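You operate a simulated robot arm through the tools that you are given. There is no shell and no other tool.

You are at the controls of a simulated two-armed robot. One attempt, no reset.

Task
Pick up the B black-banded pipe from the top of the test bench with one hand, pass it to the other hand and put it on the demagnetiser top.

The check looks at the end state, three seconds after you hand in, the way a careful person would. Anything else that was tipped, shoved, dropped, spilled or broken makes it a failure.

Robot
Two 7-joint arms with two-finger parallel grippers on one trunk, on a base that moves. Base frame: it is fixed to the floor where the robot stands at the start and does not move with it; the origin is under the middle of the robot, x ahead of it, y to its left, z up; the surface under the hand at the start is at about z = 0.9. Lengths are in m, angles in degrees, forces in N, time in s.
The left shoulder is at the start at [0.07, 0.133, 1.201], the right one opposite. With the tool pointing down near the work surface each hand reaches from about 0.18 to 0.64 m from the robot's upright axis, wherever it stands, measured 20 degrees to its own side. Places, roughly: demagnetiser top (33x19 cm) [-3.42, -0.24, 0.96]. Payload 1.57 kg a hand.
Tool frame (each hand has its own): the origin (TCP) lies between the finger pads and is the grasp point; the fingertips stand 0.03 m ahead of it; z points along the fingers, y is the line along which they close. The gripper opens to 0.08 m. The fingers are 0.017 m wide and 0.012 m thick; the gripper's body (0.04 by 0.082 m) begins 0.08 m behind the TCP.
Orientation is that of the tool frame in the base frame, as a unit quaternion [w, x, y, z]. With the fingers straight down and closing along the base's y, the tool's x points along the base's -x, its y along +y and its z along -z.

Tools
- The arms move only by the tool move_arm. It takes "left_moves", "right_moves" or both (then of equal length, played together; a hand with none holds still); each is a list of rows, each a list of 7 numbers: the gripper command, from -1 (shut) to 1 (fully open), values between in proportion, then the shift along the base's x, y, z in m, then the turn, a rotation vector about the base's x, y, z in degrees. In form: [[grip, dx, dy, dz, wx, wy, wz], ...]. A call has 1 to 20 rows; each row shifts and turns the commanded pose from where the row before left it. A row lasts 0.2 s, in which the tool goes at most 0.05 m and 8.6 degrees; a call with a longer step from one row to the next is refused whole, and so is a gripper value outside its range. A pose out of reach is approached as far as the arm can. The call stops where the force on the tool passes 40 N (or 10 N more than at its start, if that is more) or the arm is blocked; 0.2 s more then pass. Each finger travels about 0.153 m/s and halts on what it meets, pressing with about 22 N; the grip force reading is that of the motor and also rises with nothing between the fingers. The clock runs only during rows and for 0.2 s after the last one: add rows that do not move to give the fingers time. It gives the time, the measured TCP pose, the force on the tool (base axes), the opening and the grip force at its end, in the units of the frame above (readings bear some noise), with the torque about the TCP (base axes, N m) and any sound that the robot's microphone picked up.
- Cameras (640 x 400 px; columns grow to the right, rows downward): "scene" is now at [0.1362, -0.017, 1.423]; the picture's right is [-0.17, -0.99, 0.00], its down [-0.62, 0.11, -0.78] and it looks along [0.77, -0.13, -0.63] (base axes); focal length 271 px, centre (320, 200). "left" rides on the left gripper at [0.072, 0.007, -0.122] in its tool frame; the picture's right is [-0.09, 1.00, 0.00], its down [-0.84, -0.08, -0.54] and it looks along [-0.54, -0.05, 0.84] (tool axes); focal length 238 px, centre (320, 200). "right" rides on the right gripper at [0.072, -0.007, -0.122] in its tool frame; the picture's right is [0.09, 1.00, 0.00], its down [-0.84, 0.08, -0.54] and it looks along [-0.54, 0.05, 0.84] (tool axes); focal length 238 px, centre (320, 200). There is no depth. A picture from a camera that has moved, and an enlarged one, comes with that camera's place and axes in the base frame and with its lens.
- grab_frame(camera): a new picture of that camera. It takes no simulated time.
- raise_lower(by): slides the trunk up (or, below 0, down) by that many m; the arms and the scene camera ride with it, the base frame stays. It gives what a move gives, with no picture.
- steer(legs): drives the robot by 1 to 6 legs, each [ahead, left, turn to the left] in m, m and degrees, along the robot's own axes; the way and the turn of a leg run together, so that a leg with both is an arc; at most 1.5 m and 180 degrees a leg. The arms and the cameras ride along, it lands a little off, and it stops where it bumps. It gives what a move gives.
- turn_head(pan, tilt): turns the head with the scene camera to pan (to the left, within 86 degrees either way) and tilt (down, from -29 to 69), counted from straight ahead of the robot. It gives what a move gives.
- enlarge(camera, box): a new picture of the part [left, top, right, bottom] of that camera's present view, enlarged. It takes no simulated time.
- job_done(): hands the job in; it is judged then, once.

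Nothing tells you exact positions but the pictures and the camera data. Unless the task says otherwise, let go and move clear before handing in.

The tools are called after ">>>" as a command line: name --argument value ..., lists and objects as JSON in quotes. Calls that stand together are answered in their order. move_arm: Moves the arms, as the interface text tells. Its arguments: {"type":"object","properties":{"left_moves":{"type":"array","items":{"type":"array","items":{"type":"number"}}},"right_moves":{"type":"array","items":{"type":"array","items":{"type":"number"}}}},"required":[]} The other tools are called the same way: raise_lower (by) moves the trunk up or down; steer (legs) drives the base; turn_head (pan, tilt) turns the head that bears the scene camera; grab_frame (camera) takes a picture; enlarge (camera, box) takes an enlarged picture of a part of a camera's view; job_done () hands the job in.

At the start:

```text
time: 0.0
left_tool_pos: [0.5013, 0.1061, 1.1767]
left_ee_rot: [0.001, -0.002, 1.0, 0.0]
left_ft_force: [0.5, 0.5, -0.6]
left_torque: [0.0, -0.02, 0.0]
left_opening: 0.0799
left_grasp_force: 0.2
right_tool_pos: [0.407, -0.2319, 1.2202]
right_ee_rot: [0.0, 0.0, 1.0, -0.001]
right_ft_force: [0.0, 0.7, -0.3]
right_torque: [0.05, -0.02, 0.0]
right_opening: 0.08
right_grasp_force: 0.1
trunk travel left (down, up): [-0.775, 0.165]
robot x, y, heading: [0.0001, -0.0011, 0.2]
head pan, tilt (commanded): [-9.8, 38.8]
```

scene: 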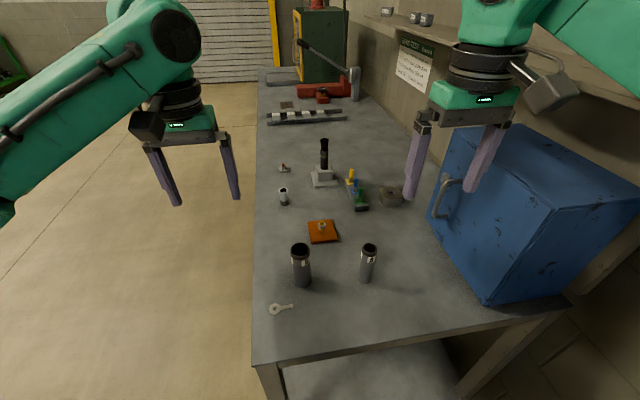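
right: 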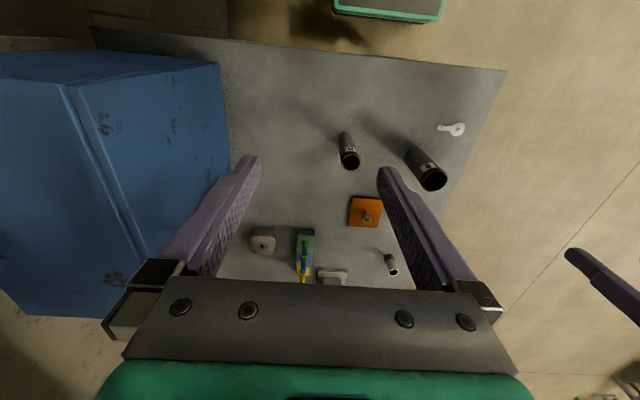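
left: 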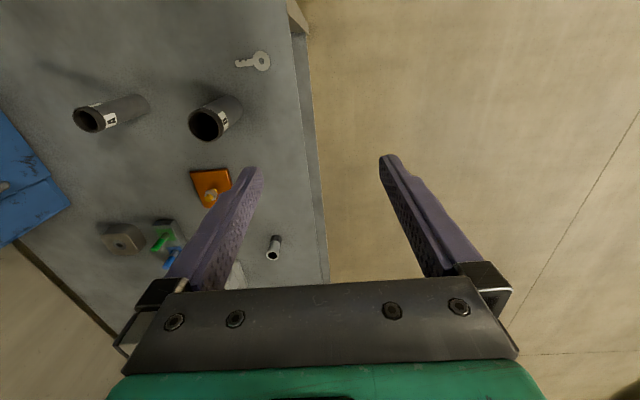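

I see a test bench with two upright pipes near me (one seems labelled A, one B), with an orange plate, key and other items around. I'll enlarge the views to identify the B pipe and its geometry first.

>>> enlarge --camera "scene" --box '[250, 200, 410, 330]'

>>> enlarge --camera "left" --box '[60, 40, 300, 190]'

>>> enlarge --camera "right" --box '[310, 100, 490, 220]'

```text
3.08 times, centred on (330, 265) of scene
camera zoom: at [0.1362, -0.017, 1.423], right [-0.17, -0.99, 0.0], down [-0.62, 0.11, -0.78], along [0.77, -0.13, -0.63], focal length 834 px, centre (289, 0)
```

zoom: 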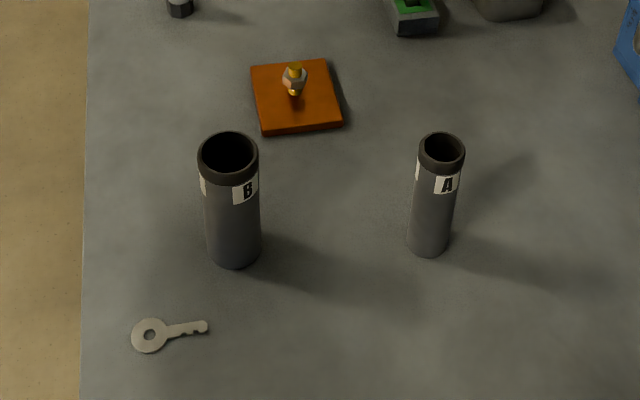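

```text
2.67 times, centred on (180, 115) of left
camera zoom: at [0.4294, 0.1135, 1.2986], right [0.09, 1.0, 0.0], down [0.84, -0.08, 0.54], along [0.54, -0.05, -0.84], focal length 636 px, centre (693, 427)
```

zoom: 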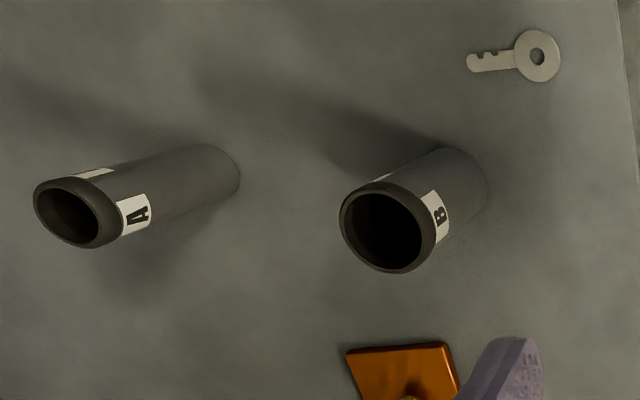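

```text
3.33 times, centred on (400, 160) of right
camera zoom: at [0.3342, -0.2365, 1.3423], right [-0.09, 1.0, 0.0], down [0.84, 0.08, 0.54], along [0.54, 0.05, -0.84], focal length 794 px, centre (53, 333)
```

zoom: 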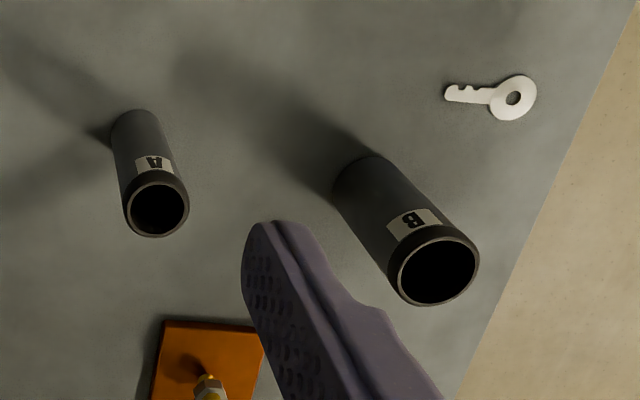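

B is the thicker pipe at roughly (0.50, -0.04), about 0.10 m tall and 0.04 m wide, standing upright. A is the thinner decoy to its right. Before touching anything I'll look around for the demagnetiser.

>>> turn_head --pan 86 --tilt 15

>>> grab_frame --camera "scene"

>>> turn_head --pan -86 --tilt 15

>>> grab_frame --camera "scene"

```text
time: 1.7
left_tool_pos: [0.5018, 0.1058, 1.1772]
left_ee_rot: [0.0, -0.001, 1.0, -0.001]
left_ft_force: [-0.1, -0.2, 0.3]
left_torque: [0.01, 0.01, 0.02]
left_opening: 0.0798
left_grasp_force: 0.0
right_tool_pos: [0.4067, -0.2313, 1.2203]
right_ee_rot: [0.0, 0.0, 1.0, -0.001]
right_ft_force: [-0.5, -1.0, -0.9]
right_torque: [-0.01, 0.01, 0.0]
right_opening: 0.08
right_grasp_force: 0.0
trunk travel left (down, up): [-0.775, 0.165]
robot x, y, heading: [0.0034, 0.0017, -0.2]
head pan, tilt (commanded): [85.9, 15.0]
```

```text
taken
camera scene: at [0.0583, 0.0907, 1.4608], right [1.0, -0.07, 0.0], down [-0.02, -0.26, -0.97], along [0.07, 0.96, -0.26], focal length 271 px, centre (320, 200)
```

scene: 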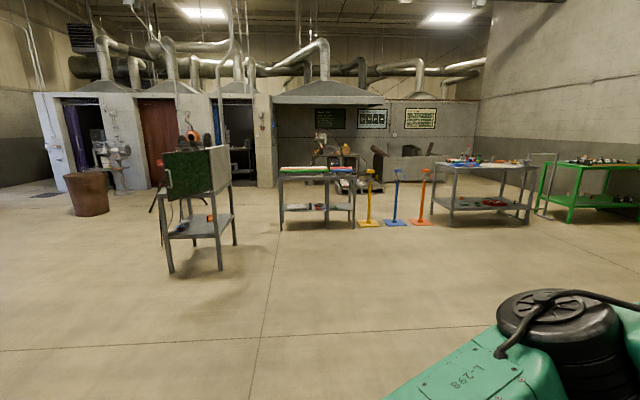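

```text
time: 4.3
left_tool_pos: [0.5011, 0.1064, 1.1762]
left_ee_rot: [-0.001, -0.001, 1.0, 0.0]
left_ft_force: [-0.1, 0.4, 0.5]
left_torque: [-0.03, 0.01, -0.01]
left_opening: 0.08
left_grasp_force: 0.0
right_tool_pos: [0.4059, -0.2307, 1.2201]
right_ee_rot: [0.0, 0.0, 1.0, -0.001]
right_ft_force: [0.3, -0.1, 0.1]
right_torque: [0.0, -0.01, -0.02]
right_opening: 0.0799
right_grasp_force: 0.0
trunk travel left (down, up): [-0.775, 0.165]
robot x, y, heading: [0.0033, -0.0034, -0.3]
head pan, tilt (commanded): [-85.9, 15.0]
```

```text
taken
camera scene: at [0.0582, -0.0956, 1.4608], right [-1.0, -0.07, 0.0], down [-0.02, 0.26, -0.97], along [0.07, -0.96, -0.26], focal length 271 px, centre (320, 200)
```

scene: 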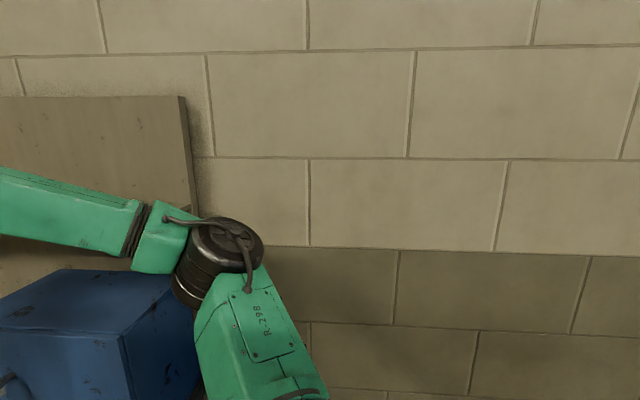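

The wall is on my right and nothing is close on my left, so the demagnetiser must be behind me. I'll look back at the pipes to refine B's pose; my plan is for one hand to grip it low at a slant and the other to take it from above.

>>> turn_head --pan -3 --tilt 50

>>> grab_frame --camera "scene"

>>> enlarge --camera "scene" --box '[240, 140, 400, 240]'

```text
time: 5.9
left_tool_pos: [0.5025, 0.1078, 1.1767]
left_ee_rot: [0.0, -0.002, 1.0, 0.0]
left_ft_force: [0.0, 0.0, 0.1]
left_torque: [-0.02, -0.01, 0.0]
left_opening: 0.0799
left_grasp_force: 0.0
right_tool_pos: [0.406, -0.232, 1.2189]
right_ee_rot: [0.0, 0.0, 1.0, 0.0]
right_ft_force: [0.6, 0.3, -0.1]
right_torque: [0.0, 0.01, 0.06]
right_opening: 0.0803
right_grasp_force: 0.1
trunk travel left (down, up): [-0.775, 0.165]
robot x, y, heading: [0.002, 0.0019, 0.1]
head pan, tilt (commanded): [-3.0, 50.0]
```

```text
taken
camera scene: at [0.1285, -0.0066, 1.4071], right [-0.05, -1.0, 0.0], down [-0.76, 0.04, -0.64], along [0.64, -0.03, -0.77], focal length 271 px, centre (320, 200)
```

scene: 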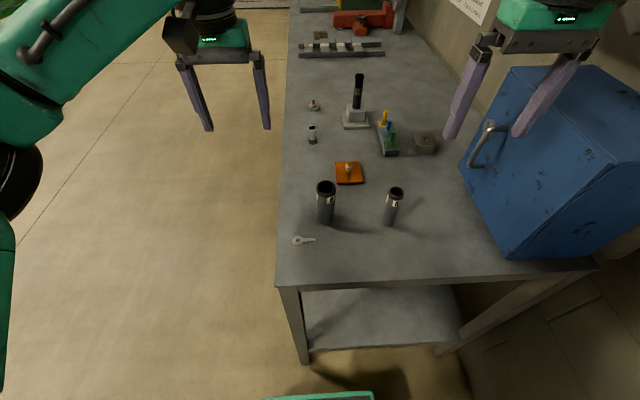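

```text
4.00 times, centred on (320, 190) of scene
camera zoom: at [0.1285, -0.0066, 1.4071], right [-0.05, -1.0, 0.0], down [-0.76, 0.04, -0.64], along [0.64, -0.03, -0.77], focal length 1084 px, centre (320, 240)
```

zoom: 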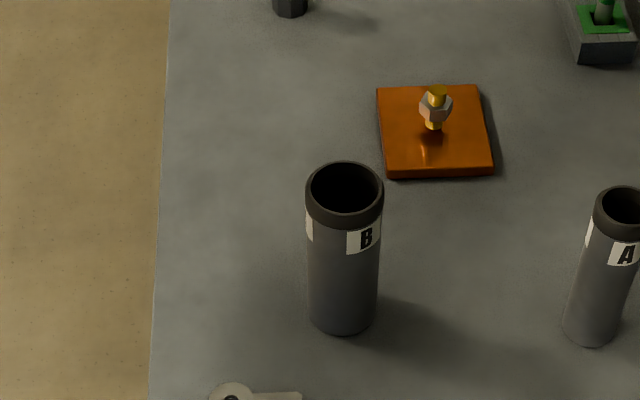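

Refined: B's base is at about (0.498, -0.036, 0.90), its top at z≈1.00, diameter≈0.04, and the bench's left edge is at y≈0.07. The left hand will take it low from the left side, fingers pointing right and slanted down; first I'll yaw the left hand well clear of the bench.

>>> move_arm --left_moves '[[1, 0, 0.01, 0, 0, 0, -8.2], [1, 0, 0.01, 0, 0, 0, -8.2], [1, 0, 0.01, 0, 0, 0, -8.2], [1, 0, 0.01, 0, 0, 0, -8.2], [1, 0, 0.01, 0, 0, 0, -8.2], [1, 0, 0.01, 0, 0, 0, -8.2], [1, 0, 0.01, 0, 0, 0, -8.2], [1, 0, 0.01, 0, 0, 0, -8.2], [1, 0, 0.01, 0, 0, 0, -8.2], [1, 0, 0.01, 0, 0, 0, -8.2], [1, 0, 0, 0, 0, 0, -8]]'

```text
time: 8.3
left_tool_pos: [0.5018, 0.2075, 1.1762]
left_ee_rot: [0.0, 0.708, 0.706, -0.001]
left_ft_force: [0.5, -0.5, -0.3]
left_torque: [-0.04, 0.0, 0.01]
left_opening: 0.0802
left_grasp_force: 0.1
right_tool_pos: [0.4064, -0.2317, 1.219]
right_ee_rot: [0.001, 0.0, 1.0, 0.0]
right_ft_force: [0.3, -0.3, -0.3]
right_torque: [-0.01, 0.01, -0.01]
right_opening: 0.0798
right_grasp_force: 0.0
trunk travel left (down, up): [-0.775, 0.165]
robot x, y, heading: [-0.007, 0.0019, -0.0]
head pan, tilt (commanded): [-3.0, 50.0]
```

The yaw worked: the left tool's x now points left and it closes along base x. Next I'll slant the fingers so they point right and down, 60° from vertical.

>>> move_arm --left_moves '[[1, 0, 0, 0, -7.5, 0, 0], [1, 0, 0, 0, -7.5, 0, 0], [1, 0, 0, 0, -7.5, 0, 0], [1, 0, 0, 0, -7.5, 0, 0], [1, 0, 0, 0, -7.5, 0, 0], [1, 0, 0, 0, -7.5, 0, 0], [1, 0, 0, 0, -7.5, 0, 0], [1, 0, 0, 0, -7.5, 0, 0], [1, 0, 0, 0, 0, 0, 0]]'

>>> grab_frame --camera "scene"

>>> grab_frame --camera "left"

```text
time: 10.3
left_tool_pos: [0.5011, 0.2058, 1.1774]
left_ee_rot: [0.354, 0.612, 0.612, -0.354]
left_ft_force: [0.2, 0.2, 0.5]
left_torque: [0.05, 0.01, 0.0]
left_opening: 0.0805
left_grasp_force: 0.0
right_tool_pos: [0.4063, -0.2312, 1.2204]
right_ee_rot: [0.0, 0.0, 1.0, 0.0]
right_ft_force: [-0.3, -0.3, -0.2]
right_torque: [0.01, -0.03, 0.02]
right_opening: 0.0798
right_grasp_force: 0.1
trunk travel left (down, up): [-0.775, 0.165]
robot x, y, heading: [0.0022, -0.0002, 0.1]
head pan, tilt (commanded): [-3.0, 50.0]
```

```text
taken
camera scene: at [0.1283, -0.0068, 1.4071], right [-0.05, -1.0, 0.0], down [-0.77, 0.04, -0.64], along [0.64, -0.03, -0.77], focal length 271 px, centre (320, 200)
```

scene: 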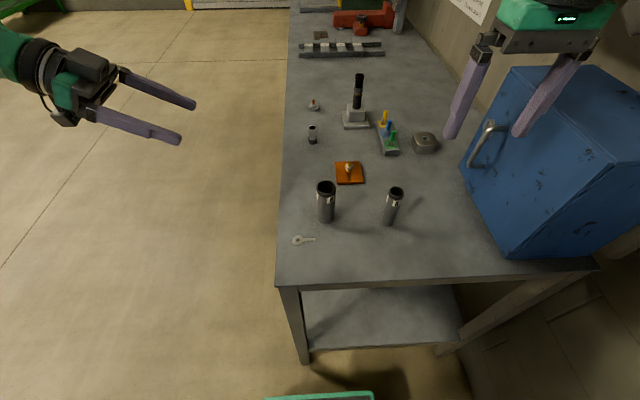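

```text
taken
camera left: at [0.5075, 0.3484, 1.1753], right [1.0, -0.05, 0.08], down [-0.08, 0.05, 1.0], along [-0.05, -1.0, 0.05], focal length 238 px, centre (320, 200)
```

left: 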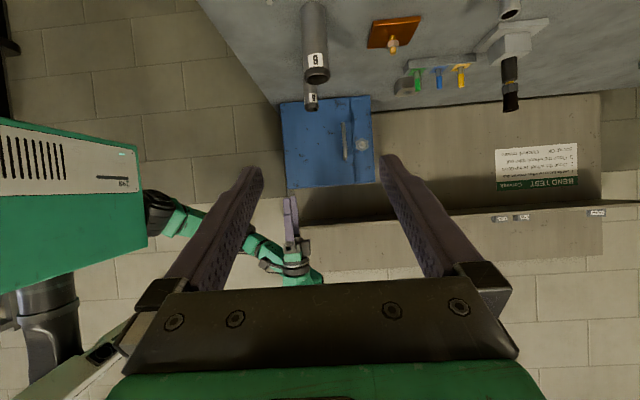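

The left hand is in the slanted pose with no trouble. I'll lower it outside the bench edge to grasp height and check alignment with the pipe in the left camera.

>>> move_arm --left_moves '[[1, -0.001, -0.022, -0.03, 0, 0, 0], [1, -0.001, -0.022, -0.03, 0, 0, 0], [1, -0.001, -0.022, -0.03, 0, 0, 0], [1, 0, 0, -0.04, 0, 0, 0], [1, 0, 0, -0.04, 0, 0, 0], [1, 0, 0, -0.04, 0, 0, 0], [1, 0, 0, -0.03, 0, 0, 0], [1, 0, 0, 0, 0, 0, 0]]'

>>> grab_frame --camera "scene"

>>> grab_frame --camera "left"

```text
time: 12.1
left_tool_pos: [0.4999, 0.141, 0.9341]
left_ee_rot: [0.353, 0.612, 0.613, -0.354]
left_ft_force: [-0.4, -0.5, 0.6]
left_torque: [-0.03, 0.01, 0.01]
left_opening: 0.08
left_grasp_force: 0.0
right_tool_pos: [0.4057, -0.23, 1.2203]
right_ee_rot: [0.0, 0.0, 1.0, 0.0]
right_ft_force: [0.0, -0.1, 0.6]
right_torque: [-0.01, 0.0, 0.02]
right_opening: 0.0797
right_grasp_force: 0.1
trunk travel left (down, up): [-0.775, 0.165]
robot x, y, heading: [0.0028, 0.0003, 0.1]
head pan, tilt (commanded): [-3.0, 50.0]
```

```text
taken
camera scene: at [0.1282, -0.0064, 1.4071], right [-0.05, -1.0, 0.0], down [-0.77, 0.04, -0.64], along [0.64, -0.03, -0.77], focal length 271 px, centre (320, 200)
```

scene: 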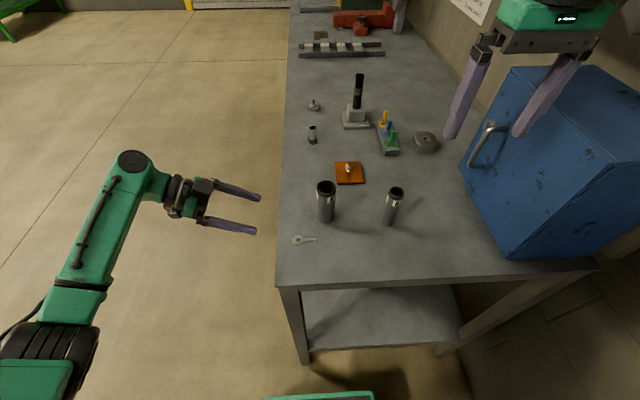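

```text
taken
camera left: at [0.506, 0.2822, 0.9342], right [1.0, -0.05, 0.08], down [-0.08, 0.05, 1.0], along [-0.05, -1.0, 0.05], focal length 238 px, centre (320, 200)
```

left: 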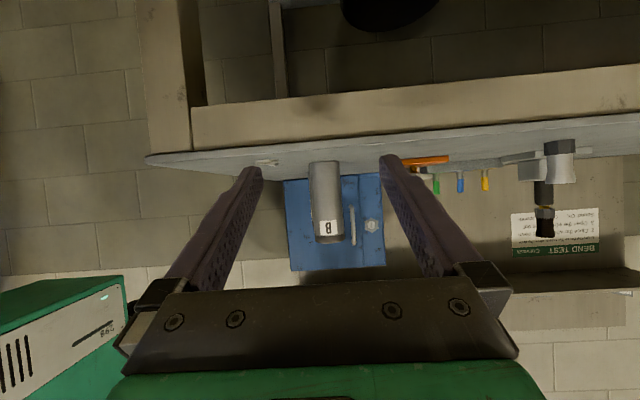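

The pipe sits nicely centred between the open fingers (x≈0.497), and the bench surface checks out at z≈0.90. I'll slide in horizontally toward it without closing yet.

>>> move_arm --left_moves '[[1, -0.001, -0.03, 0.001, 0, 0, 0], [1, -0.001, -0.03, 0, 0, 0, 0], [1, 0, -0.03, 0, 0, 0, 0], [1, 0, -0.025, 0, 0, 0, 0], [1, 0, -0.02, 0, 0, 0, 0], [1, 0, -0.02, 0, 0, 0, 0], [1, 0, -0.02, 0, 0, 0, 0], [1, 0, 0, 0, 0, 0, 0]]'

>>> grab_frame --camera "scene"

>>> enlarge --camera "scene" --box '[240, 140, 400, 260]'

>>> grab_frame --camera "left"

```text
time: 13.9
left_tool_pos: [0.4968, -0.0348, 0.9373]
left_ee_rot: [0.353, 0.612, 0.613, -0.354]
left_ft_force: [0.4, 0.7, 0.5]
left_torque: [-0.03, 0.01, 0.0]
left_opening: 0.0797
left_grasp_force: 0.0
right_tool_pos: [0.4068, -0.231, 1.2205]
right_ee_rot: [0.0, 0.0, 1.0, -0.001]
right_ft_force: [1.1, 0.1, 0.2]
right_torque: [-0.03, 0.02, 0.0]
right_opening: 0.08
right_grasp_force: 0.0
trunk travel left (down, up): [-0.775, 0.165]
robot x, y, heading: [0.0029, -0.0047, -0.2]
head pan, tilt (commanded): [-3.0, 50.0]
```

```text
taken
camera scene: at [0.1284, -0.0061, 1.407], right [-0.05, -1.0, 0.0], down [-0.77, 0.04, -0.64], along [0.64, -0.03, -0.77], focal length 271 px, centre (320, 200)
```

scene: 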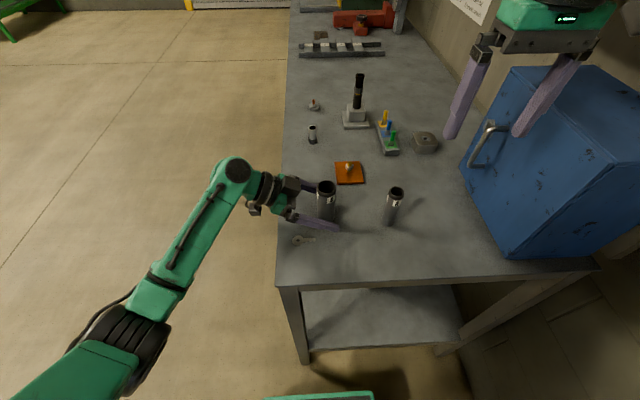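

```text
3.33 times, centred on (320, 200) of scene
camera zoom: at [0.1284, -0.0061, 1.407], right [-0.05, -1.0, 0.0], down [-0.77, 0.04, -0.64], along [0.64, -0.03, -0.77], focal length 903 px, centre (320, 200)
```

zoom: 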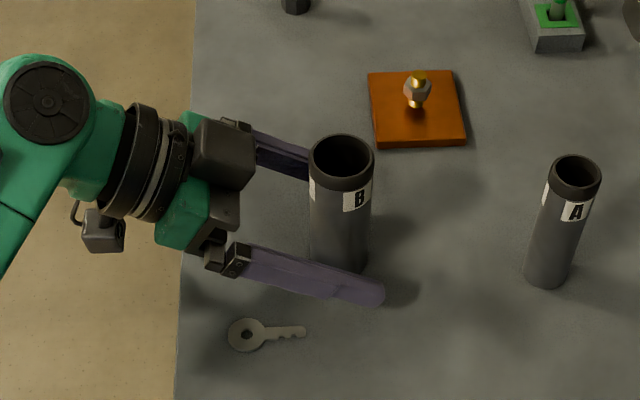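

```text
taken
camera left: at [0.503, 0.1072, 0.9359], right [1.0, -0.05, 0.08], down [-0.08, 0.05, 1.0], along [-0.05, -1.0, 0.05], focal length 238 px, centre (320, 200)
```

left: 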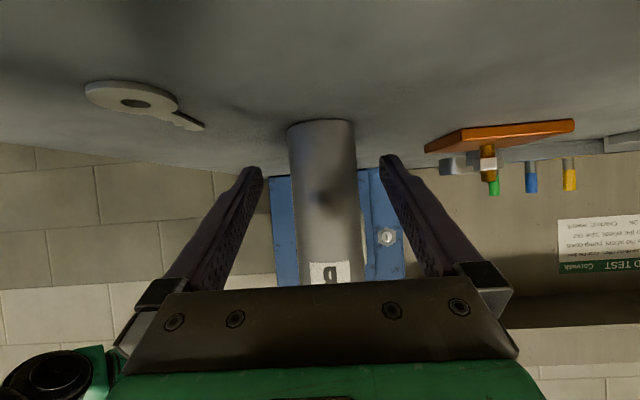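

The open fingers straddle the pipe evenly with the tips above the bench and clear of the key. I'll close the left gripper.

>>> move_arm --left_moves '[[-1, 0, 0, 0, 0, 0, 0], [-1, 0, 0, 0, 0, 0, 0], [-1, 0, 0, 0, 0, 0, 0], [-1, 0, 0, 0, 0, 0, 0]]'

>>> enlarge --camera "scene" --box '[240, 140, 400, 260]'

>>> grab_frame --camera "left"

```text
time: 14.9
left_tool_pos: [0.4965, -0.0343, 0.9377]
left_ee_rot: [0.353, 0.612, 0.612, -0.354]
left_ft_force: [0.7, 0.9, 2.2]
left_torque: [0.01, -0.09, 0.01]
left_opening: 0.0393
left_grasp_force: 22.3
right_tool_pos: [0.4068, -0.2315, 1.2196]
right_ee_rot: [0.0, 0.0, 1.0, 0.001]
right_ft_force: [-0.3, -0.4, 0.2]
right_torque: [0.03, -0.01, 0.01]
right_opening: 0.0799
right_grasp_force: 0.0
trunk travel left (down, up): [-0.775, 0.165]
robot x, y, heading: [-0.0058, 0.0018, 0.2]
head pan, tilt (commanded): [-3.0, 50.0]
```

```text
3.33 times, centred on (320, 200) of scene
camera zoom: at [0.1283, -0.0065, 1.4071], right [-0.05, -1.0, 0.0], down [-0.77, 0.04, -0.64], along [0.64, -0.03, -0.77], focal length 903 px, centre (320, 200)
```

zoom: 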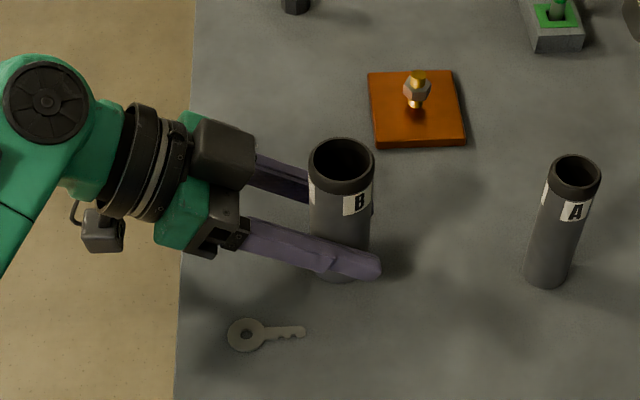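

```text
taken
camera left: at [0.503, 0.1072, 0.9361], right [1.0, -0.05, 0.08], down [-0.08, 0.05, 1.0], along [-0.05, -1.0, 0.05], focal length 238 px, centre (320, 200)
```

left: 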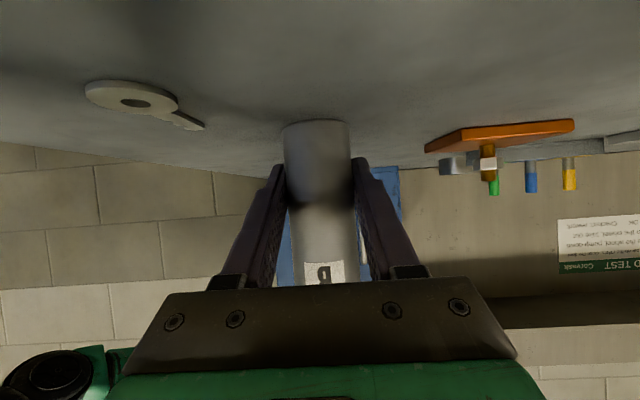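

The grip is firm at a 0.039 m opening and the pipe is still upright. I'll lift straight up, slowly first.

>>> move_arm --left_moves '[[-1, 0, 0, 0.01, 0, 0, 0], [-1, 0, 0, 0.01, 0, 0, 0], [-1, 0, 0, 0.02, 0, 0, 0], [-1, 0, 0, 0, 0, 0, 0]]'

>>> enlarge --camera "scene" --box '[240, 140, 400, 260]'

>>> grab_frame --camera "left"

```text
time: 15.9
left_tool_pos: [0.4977, -0.0339, 0.9768]
left_ee_rot: [0.353, 0.612, 0.613, -0.353]
left_ft_force: [0.0, -0.5, -3.3]
left_torque: [-0.01, 0.01, -0.01]
left_opening: 0.0393
left_grasp_force: 22.2
right_tool_pos: [0.4062, -0.2326, 1.2202]
right_ee_rot: [-0.001, 0.0, 1.0, 0.0]
right_ft_force: [-0.1, -0.5, 0.2]
right_torque: [0.0, 0.0, -0.04]
right_opening: 0.0801
right_grasp_force: 0.0
trunk travel left (down, up): [-0.775, 0.165]
robot x, y, heading: [0.0023, 0.0008, 0.3]
head pan, tilt (commanded): [-3.0, 50.0]
```

```text
3.33 times, centred on (320, 200) of scene
camera zoom: at [0.129, -0.0065, 1.407], right [-0.05, -1.0, 0.0], down [-0.77, 0.04, -0.64], along [0.64, -0.03, -0.77], focal length 903 px, centre (320, 200)
```

zoom: 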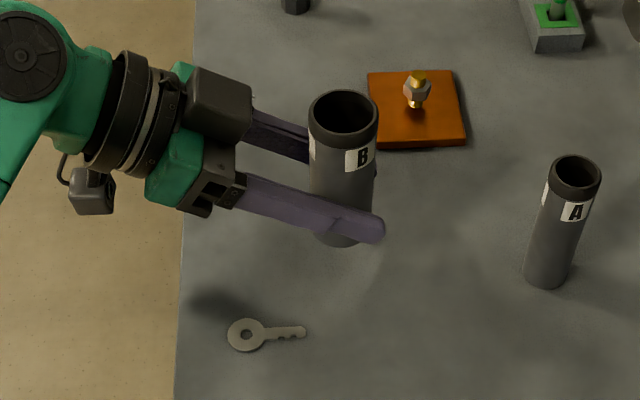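

```text
taken
camera left: at [0.5037, 0.1069, 0.9759], right [1.0, -0.05, 0.08], down [-0.08, 0.05, 1.0], along [-0.05, -1.0, 0.05], focal length 238 px, centre (320, 200)
```

left: 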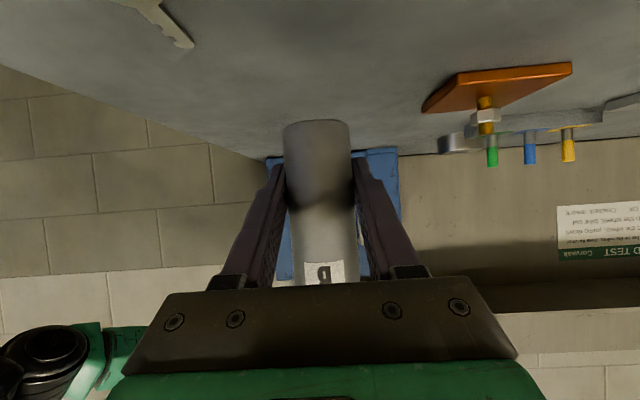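

The pipe is lifted cleanly, with about 3.3 N of weight showing. I'll raise it to the hand-over spot near (0.47, 0, 1.10) and bring the right hand up above that level, part-opened.

>>> move_arm --left_moves '[[-1, 0, 0, 0.025, 0, 0, 0], [-1, 0, 0, 0.025, 0, 0, 0], [-1, 0, 0, 0.025, 0, 0, 0], [-1, -0.009, 0.011, 0.02, 0, 0, 0], [-1, -0.009, 0.011, 0.02, 0, 0, 0], [-1, -0.009, 0.011, 0.008, 0, 0, 0], [-1, 0, 0, 0, 0, 0, 0], [-1, 0, 0, 0, 0, 0, 0]]' --right_moves '[[0.625, 0, 0, 0.01, 0, 0, 0], [0.625, 0, 0, 0.01, 0, 0, 0], [0.625, 0, 0, 0.01, 0, 0, 0], [0.625, 0, 0, 0.01, 0, 0, 0], [0.625, 0, 0, 0, 0, 0, 0], [0.625, 0, 0, 0, 0, 0, 0], [0.625, 0, 0, 0, 0, 0, 0], [0.625, 0, 0, 0, 0, 0, 0]]'

>>> grab_frame --camera "scene"

>>> grab_frame --camera "right"

>>> grab_frame --camera "left"

```text
time: 17.7
left_tool_pos: [0.4696, -0.001, 1.1015]
left_ee_rot: [0.352, 0.612, 0.613, -0.353]
left_ft_force: [-0.5, 0.3, -2.3]
left_torque: [-0.02, 0.02, 0.03]
left_opening: 0.0391
left_grasp_force: 21.7
right_tool_pos: [0.4076, -0.2303, 1.2597]
right_ee_rot: [0.0, 0.0, 1.0, 0.0]
right_ft_force: [0.1, 0.0, 0.0]
right_torque: [0.02, 0.01, 0.02]
right_opening: 0.0649
right_grasp_force: 0.1
trunk travel left (down, up): [-0.775, 0.165]
robot x, y, heading: [-0.0014, 0.0017, 0.0]
head pan, tilt (commanded): [-3.0, 50.0]
```

```text
taken
camera scene: at [0.1289, -0.0066, 1.407], right [-0.05, -1.0, 0.0], down [-0.77, 0.04, -0.64], along [0.64, -0.03, -0.77], focal length 271 px, centre (320, 200)
```

scene: 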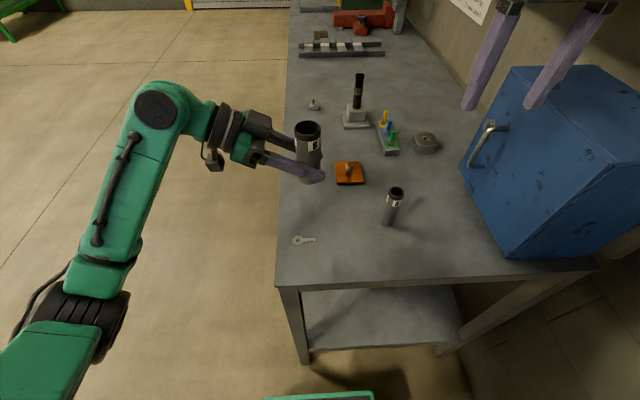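

```text
taken
camera right: at [0.3352, -0.2366, 1.3824], right [-0.09, 1.0, 0.0], down [0.84, 0.08, 0.54], along [0.54, 0.05, -0.84], focal length 238 px, centre (320, 200)
```

right: 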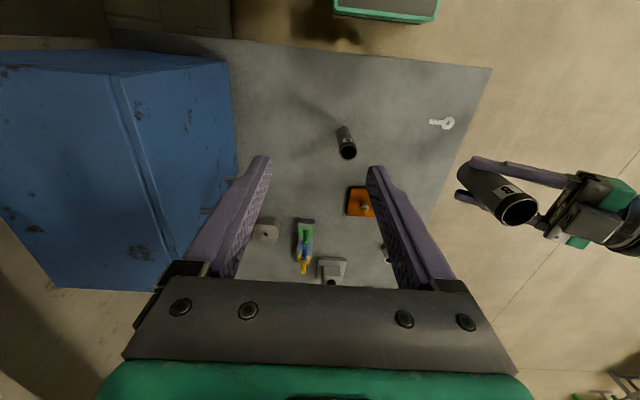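

```text
taken
camera left: at [0.4761, 0.1408, 1.1003], right [1.0, -0.05, 0.08], down [-0.08, 0.05, 1.0], along [-0.05, -1.0, 0.05], focal length 238 px, centre (320, 200)
```

left: 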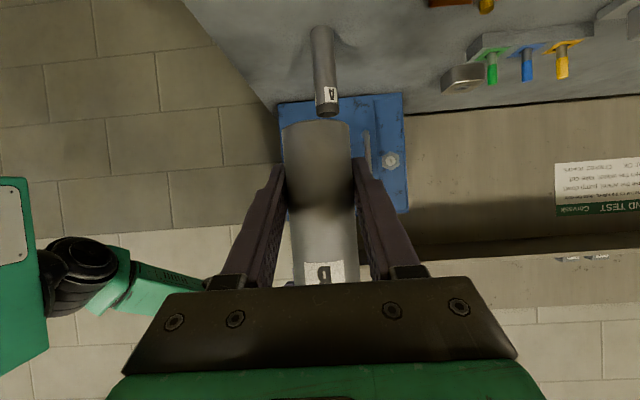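

The pipe is held upright with its rim at about (0.467, -0.001, 1.164). I'll zoom in from the head to confirm before bringing the right hand over it.

>>> enlarge --camera "scene" --box '[230, 90, 390, 190]'

>>> enlarge --camera "right" --box '[440, 140, 600, 260]'

```text
4.00 times, centred on (310, 140) of scene
camera zoom: at [0.1289, -0.0066, 1.407], right [-0.05, -1.0, 0.0], down [-0.77, 0.04, -0.64], along [0.64, -0.03, -0.77], focal length 1084 px, centre (360, 440)
```

zoom: 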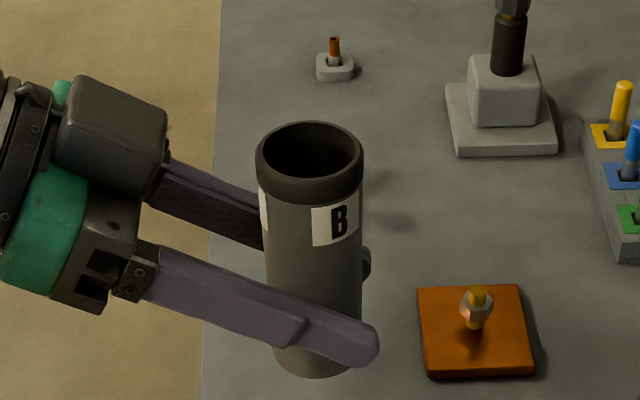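

```text
3.33 times, centred on (520, 200) of right
camera zoom: at [0.3352, -0.2366, 1.3824], right [-0.09, 1.0, 0.0], down [0.84, 0.08, 0.54], along [0.54, 0.05, -0.84], focal length 794 px, centre (-347, 200)
```

zoom: 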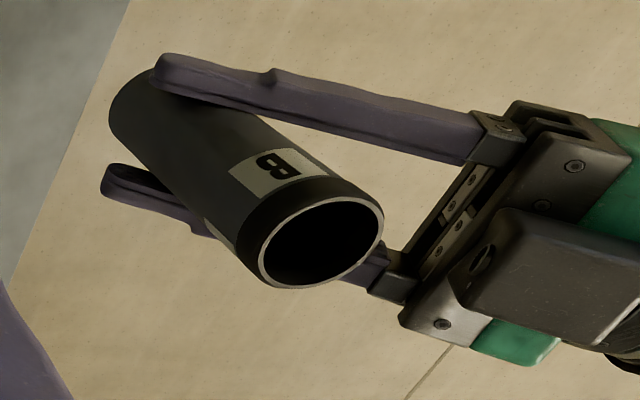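

The rim centre comes out at about (0.470, -0.002, 1.164), consistent with the grasp. I'll bring the right hand over it at z≈1.26, 0.06 open, offset slightly away from the left palm.

>>> move_arm --right_moves '[[0.5, 0.0078, 0.028, 0, 0, 0, 0], [0.5, 0.0078, 0.028, 0, 0, 0, 0], [0.5, 0.0078, 0.028, 0, 0, 0, 0], [0.5, 0.0078, 0.028, 0, 0, 0, 0], [0.5, 0.0078, 0.028, 0, 0, 0, 0], [0.5, 0.0078, 0.028, 0, 0, 0, 0], [0.5, 0.0078, 0.028, 0, 0, 0, 0], [0.5, 0.0078, 0.028, 0, 0, 0, 0], [0.5, 0, 0, 0, 0, 0, 0], [0.5, 0, 0, 0, 0, 0, 0]]'

>>> grab_frame --camera "scene"

>>> grab_frame --camera "right"

```text
time: 19.9
left_tool_pos: [0.4693, -0.0019, 1.1014]
left_ee_rot: [0.353, 0.612, 0.612, -0.355]
left_ft_force: [-0.2, 0.2, -2.4]
left_torque: [0.03, -0.01, -0.01]
left_opening: 0.039
left_grasp_force: 22.3
right_tool_pos: [0.4689, -0.0076, 1.2607]
right_ee_rot: [0.0, 0.001, 1.0, 0.0]
right_ft_force: [-0.7, -0.6, -0.5]
right_torque: [-0.02, 0.01, 0.0]
right_opening: 0.0602
right_grasp_force: 0.0
trunk travel left (down, up): [-0.775, 0.165]
robot x, y, heading: [-0.0044, 0.0008, 0.0]
head pan, tilt (commanded): [-3.0, 50.0]
```

```text
taken
camera scene: at [0.1289, -0.0068, 1.407], right [-0.05, -1.0, 0.0], down [-0.77, 0.04, -0.64], along [0.64, -0.03, -0.77], focal length 271 px, centre (320, 200)
```

scene: 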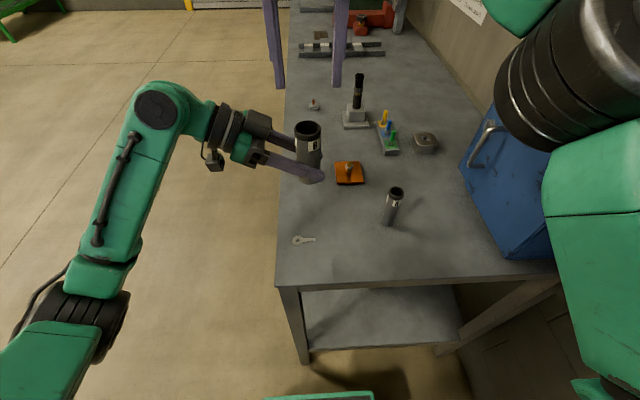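

```text
taken
camera right: at [0.3966, -0.0129, 1.3832], right [-0.09, 1.0, 0.0], down [0.84, 0.08, 0.54], along [0.54, 0.05, -0.84], focal length 238 px, centre (320, 200)
```

right: 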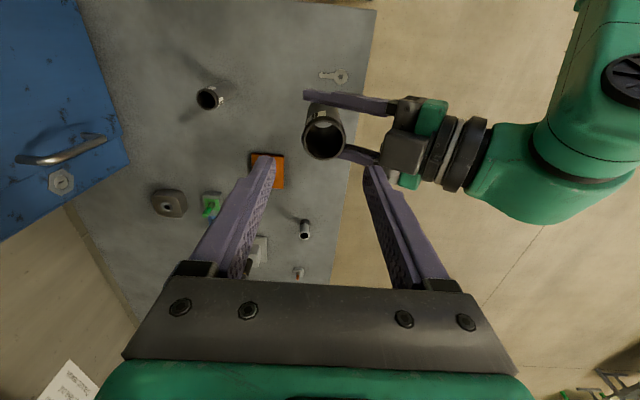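

From the right camera the rim lies at (0.469, -0.002), centred between the right fingers, and the left hand's housing is about 1.7 cm clear. I'll lower the right hand straight down over the rim.

>>> move_arm --right_moves '[[0.5, 0, 0.002, -0.02, 0, 0, 0], [0.5, 0, 0, -0.02, 0, 0, 0], [0.5, 0, 0, -0.02, 0, 0, 0], [0.5, 0, 0, -0.015, 0, 0, 0], [0.5, 0, 0, 0, 0, 0, 0]]'

>>> grab_frame --camera "right"

>>> enlarge --camera "scene" --box '[200, 40, 400, 190]'

```text
time: 21.1
left_tool_pos: [0.4706, -0.0005, 1.1023]
left_ee_rot: [0.353, 0.611, 0.613, -0.354]
left_ft_force: [-0.1, 0.0, -1.9]
left_torque: [-0.01, 0.03, 0.0]
left_opening: 0.0392
left_grasp_force: 22.1
right_tool_pos: [0.4696, -0.0047, 1.1844]
right_ee_rot: [0.0, 0.001, 1.0, 0.0]
right_ft_force: [1.0, -0.1, 0.2]
right_torque: [0.0, 0.0, 0.04]
right_opening: 0.0599
right_grasp_force: 0.1
trunk travel left (down, up): [-0.775, 0.165]
robot x, y, heading: [-0.0029, -0.0018, 0.2]
head pan, tilt (commanded): [-3.0, 50.0]
```

```text
taken
camera right: at [0.3963, -0.0098, 1.3066], right [-0.09, 1.0, 0.0], down [0.84, 0.08, 0.54], along [0.54, 0.05, -0.84], focal length 238 px, centre (320, 200)
```

right: 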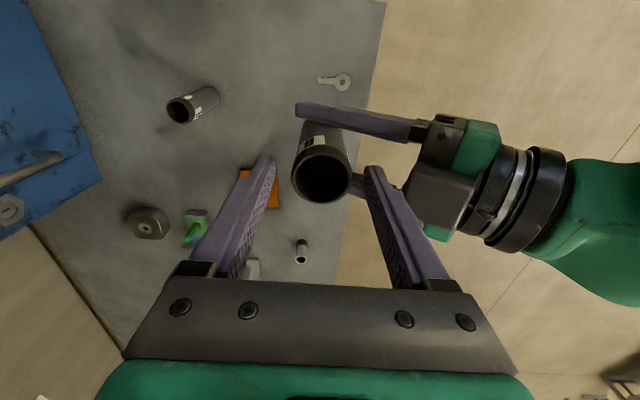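

```text
2.67 times, centred on (300, 115) of scene
camera zoom: at [0.1287, -0.0063, 1.407], right [-0.05, -1.0, 0.0], down [-0.77, 0.04, -0.64], along [0.64, -0.03, -0.77], focal length 723 px, centre (373, 427)
```

zoom: 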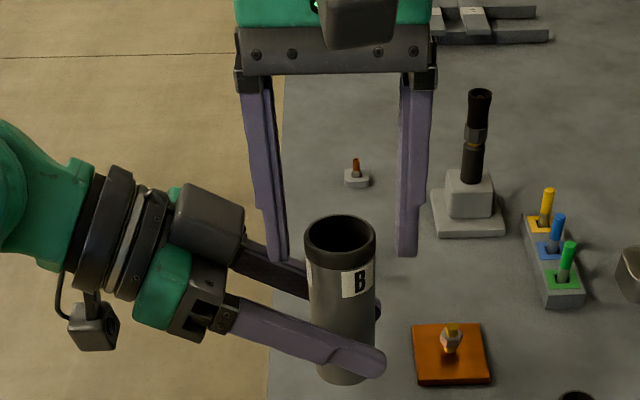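

The right fingertips are straddling the rim, well centred and clear of the left hand. I'll lower the remaining 3.7 cm and then check.

>>> move_arm --right_moves '[[0.5, 0, 0, -0.012, 0, 0, 0], [0.5, 0, 0, -0.012, 0, 0, 0], [0.5, 0, 0, -0.012, 0, 0, 0], [0.5, 0, 0, 0, 0, 0, 0]]'

>>> grab_frame --camera "right"

>>> enlarge --camera "scene" --box '[200, 40, 400, 190]'

>>> grab_frame --camera "left"

```text
time: 22.1
left_tool_pos: [0.4702, -0.0003, 1.1013]
left_ee_rot: [0.353, 0.612, 0.613, -0.353]
left_ft_force: [-0.4, 0.5, -2.7]
left_torque: [0.03, -0.01, 0.0]
left_opening: 0.0391
left_grasp_force: 21.6
right_tool_pos: [0.47, -0.0057, 1.1483]
right_ee_rot: [0.0, 0.001, 1.0, 0.0]
right_ft_force: [-0.2, -1.3, 0.0]
right_torque: [0.03, -0.01, 0.02]
right_opening: 0.0599
right_grasp_force: 0.1
trunk travel left (down, up): [-0.775, 0.165]
robot x, y, heading: [0.001, -0.001, 0.1]
head pan, tilt (commanded): [-3.0, 50.0]
```

```text
taken
camera right: at [0.3974, -0.0102, 1.2712], right [-0.09, 1.0, 0.0], down [0.84, 0.08, 0.54], along [0.54, 0.05, -0.84], focal length 238 px, centre (320, 200)
```

right: 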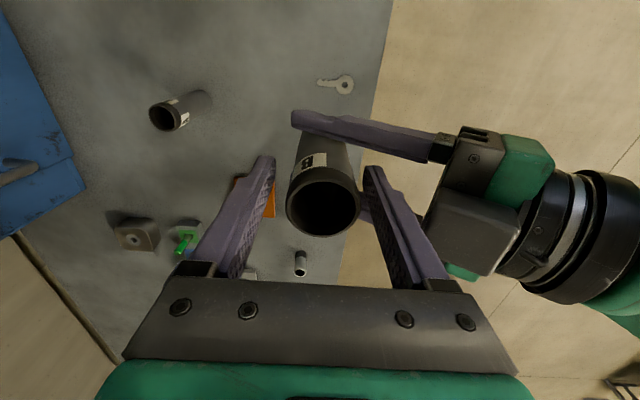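

```text
2.67 times, centred on (300, 115) of scene
camera zoom: at [0.1288, -0.0064, 1.407], right [-0.05, -1.0, 0.0], down [-0.77, 0.04, -0.64], along [0.64, -0.03, -0.77], focal length 723 px, centre (373, 427)
```

zoom: 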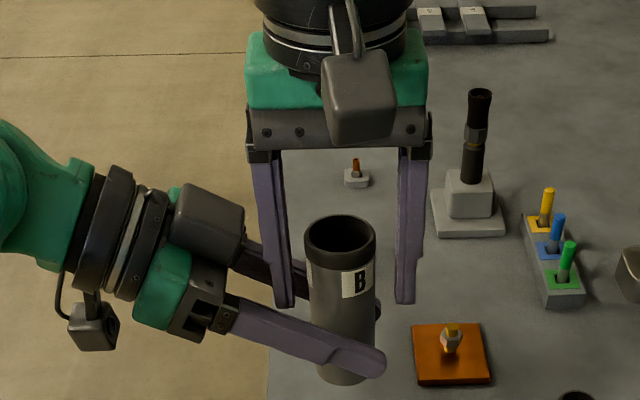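

```text
taken
camera left: at [0.4761, 0.1409, 1.1003], right [1.0, -0.05, 0.08], down [-0.08, 0.05, 1.0], along [-0.05, -1.0, 0.05], focal length 238 px, centre (320, 200)
```

left: 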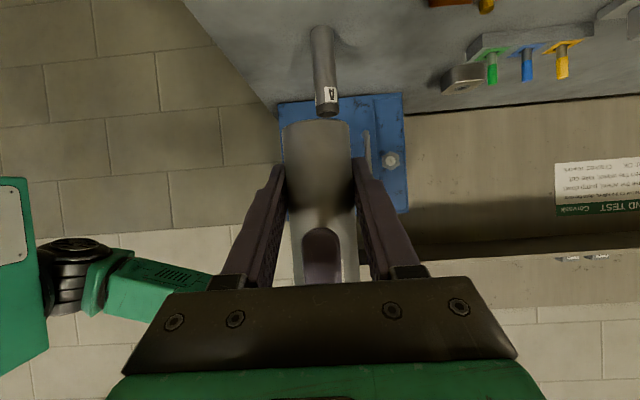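

The right fingers straddle the upper part of the pipe, lined up with its axis. I'll nudge 3 mm left to centre and close the right gripper while the left keeps holding.

>>> move_arm --right_moves '[[0.5, 0, 0.003, 0, 0, 0, 0], [0.3, 0, 0, 0, 0, 0, 0], [0.1, 0, 0, 0, 0, 0, 0], [-1, 0, 0, 0, 0, 0, 0], [-1, 0, 0, 0, 0, 0, 0], [-1, 0, 0, 0, 0, 0, 0], [-1, 0, 0, 0, 0, 0, 0]]' --left_moves '[[-1, 0, 0, 0, 0, 0, 0], [-1, 0, 0, 0, 0, 0, 0], [-1, 0, 0, 0, 0, 0, 0], [-1, 0, 0, 0, 0, 0, 0], [-1, 0, 0, 0, 0, 0, 0], [-1, 0, 0, 0, 0, 0, 0], [-1, 0, 0, 0, 0, 0, 0]]'

>>> grab_frame --camera "right"

>>> enlarge --camera "scene" --box '[200, 40, 400, 190]'

```text
time: 23.7
left_tool_pos: [0.4703, -0.001, 1.1016]
left_ee_rot: [0.354, 0.612, 0.613, -0.353]
left_ft_force: [-2.4, 10.4, -1.7]
left_torque: [-0.02, -0.12, 0.06]
left_opening: 0.0393
left_grasp_force: 22.0
right_tool_pos: [0.4691, -0.0019, 1.1483]
right_ee_rot: [0.0, 0.001, 1.0, -0.002]
right_ft_force: [2.4, -10.7, 0.4]
right_torque: [-0.48, 0.02, -0.06]
right_opening: 0.0393
right_grasp_force: 22.4
trunk travel left (down, up): [-0.775, 0.165]
robot x, y, heading: [-0.0032, 0.0023, 0.1]
head pan, tilt (commanded): [-3.0, 50.0]
```

```text
taken
camera right: at [0.3972, -0.0077, 1.2707], right [-0.09, 1.0, 0.0], down [0.84, 0.08, 0.54], along [0.54, 0.05, -0.84], focal length 238 px, centre (320, 200)
```

right: 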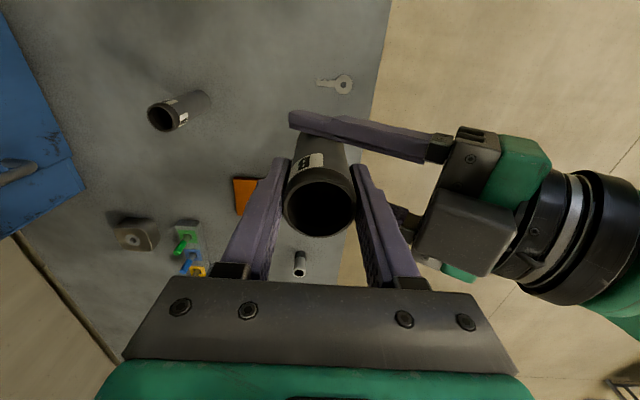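

```text
2.67 times, centred on (300, 115) of scene
camera zoom: at [0.1289, -0.0064, 1.407], right [-0.05, -1.0, 0.0], down [-0.77, 0.04, -0.64], along [0.64, -0.03, -0.77], focal length 723 px, centre (373, 427)
```

zoom: 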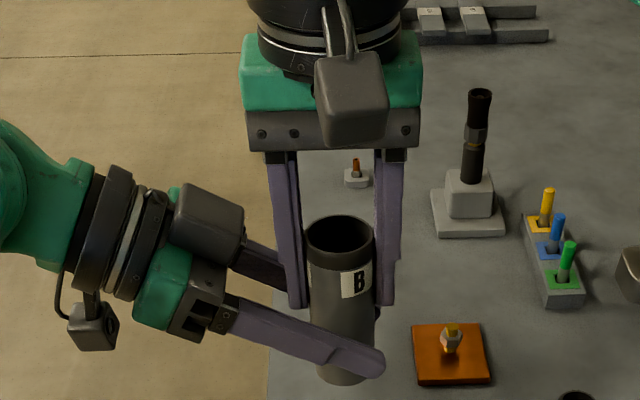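

Both hands hold the pipe now, with a 10 N sideways preload between them. I'll relieve it by shifting the right hand 2 mm to the right before the left lets go.

>>> move_arm --right_moves '[[-1, 0, -0.001, 0, 0, 0, 0], [-1, 0, -0.001, 0, 0, 0, 0], [-1, 0, 0, 0, 0, 0, 0]]' --left_moves '[[-1, 0, 0, 0, 0, 0, 0], [-1, 0, 0, 0, 0, 0, 0], [-1, 0, 0, 0, 0, 0, 0]]'

```text
time: 24.5
left_tool_pos: [0.4707, -0.0019, 1.1021]
left_ee_rot: [0.353, 0.612, 0.612, -0.355]
left_ft_force: [-1.8, -3.1, 4.3]
left_torque: [0.57, 0.33, -0.06]
left_opening: 0.0392
left_grasp_force: 21.7
right_tool_pos: [0.4687, -0.003, 1.149]
right_ee_rot: [0.0, -0.001, 1.0, 0.001]
right_ft_force: [0.9, 3.0, -3.7]
right_torque: [-0.37, -0.38, 0.09]
right_opening: 0.0396
right_grasp_force: 22.2
trunk travel left (down, up): [-0.775, 0.165]
robot x, y, heading: [0.0025, -0.001, 0.1]
head pan, tilt (commanded): [-3.0, 50.0]
```

The preload is down to about 3 N. Now I'll open the left hand and hold still to confirm the right hand carries the pipe.

>>> move_arm --left_moves '[[-0.02, 0, 0, 0, 0, 0, 0], [0.1, 0, 0, 0, 0, 0, 0], [0.3, 0, 0, 0, 0, 0, 0], [1, 0, 0, 0, 0, 0, 0], [1, 0, 0, 0, 0, 0, 0], [1, 0, 0, 0, 0, 0, 0]]' --right_moves '[[-1, 0, 0, 0, 0, 0, 0], [-1, 0, 0, 0, 0, 0, 0], [-1, 0, 0, 0, 0, 0, 0], [-1, 0, 0, 0, 0, 0, 0], [-1, 0, 0, 0, 0, 0, 0], [-1, 0, 0, 0, 0, 0, 0]]'

>>> enlarge --camera "scene" --box '[200, 40, 400, 190]'

>>> grab_frame --camera "left"

```text
time: 25.9
left_tool_pos: [0.4704, -0.0016, 1.1025]
left_ee_rot: [0.354, 0.611, 0.614, -0.353]
left_ft_force: [-0.9, -0.3, -0.4]
left_torque: [0.01, 0.0, -0.01]
left_opening: 0.08
left_grasp_force: 0.0
right_tool_pos: [0.4696, -0.0043, 1.1502]
right_ee_rot: [0.001, 0.0, 1.0, 0.0]
right_ft_force: [1.0, -0.7, -0.6]
right_torque: [0.0, 0.02, 0.01]
right_opening: 0.0396
right_grasp_force: 21.6
trunk travel left (down, up): [-0.775, 0.165]
robot x, y, heading: [0.0008, 0.0005, 0.0]
head pan, tilt (commanded): [-3.0, 50.0]
```

```text
2.67 times, centred on (300, 115) of scene
camera zoom: at [0.1289, -0.0064, 1.407], right [-0.05, -1.0, 0.0], down [-0.77, 0.04, -0.64], along [0.64, -0.03, -0.77], focal length 723 px, centre (373, 427)
```

zoom: 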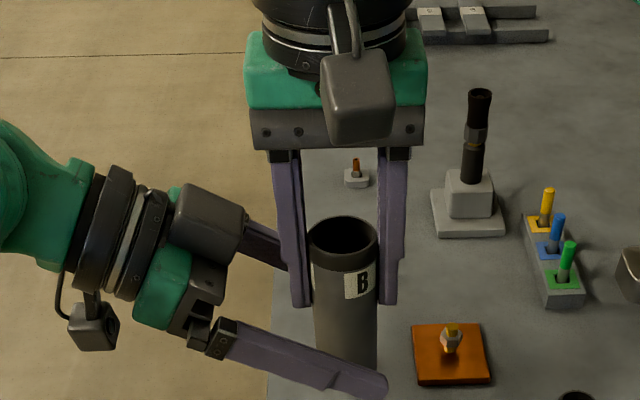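

```text
taken
camera left: at [0.4761, 0.1409, 1.1003], right [1.0, -0.05, 0.08], down [-0.08, 0.05, 1.0], along [-0.05, -1.0, 0.05], focal length 238 px, centre (320, 200)
```

left: 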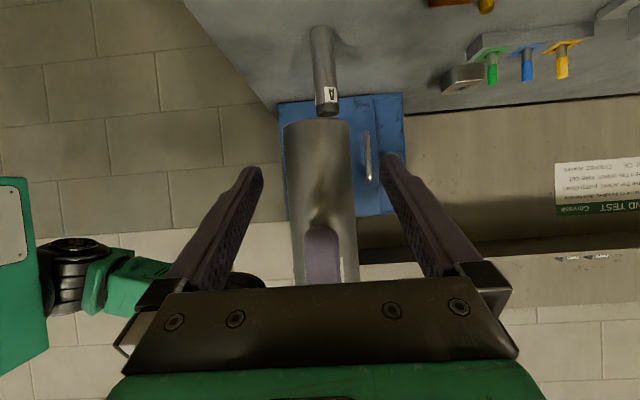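

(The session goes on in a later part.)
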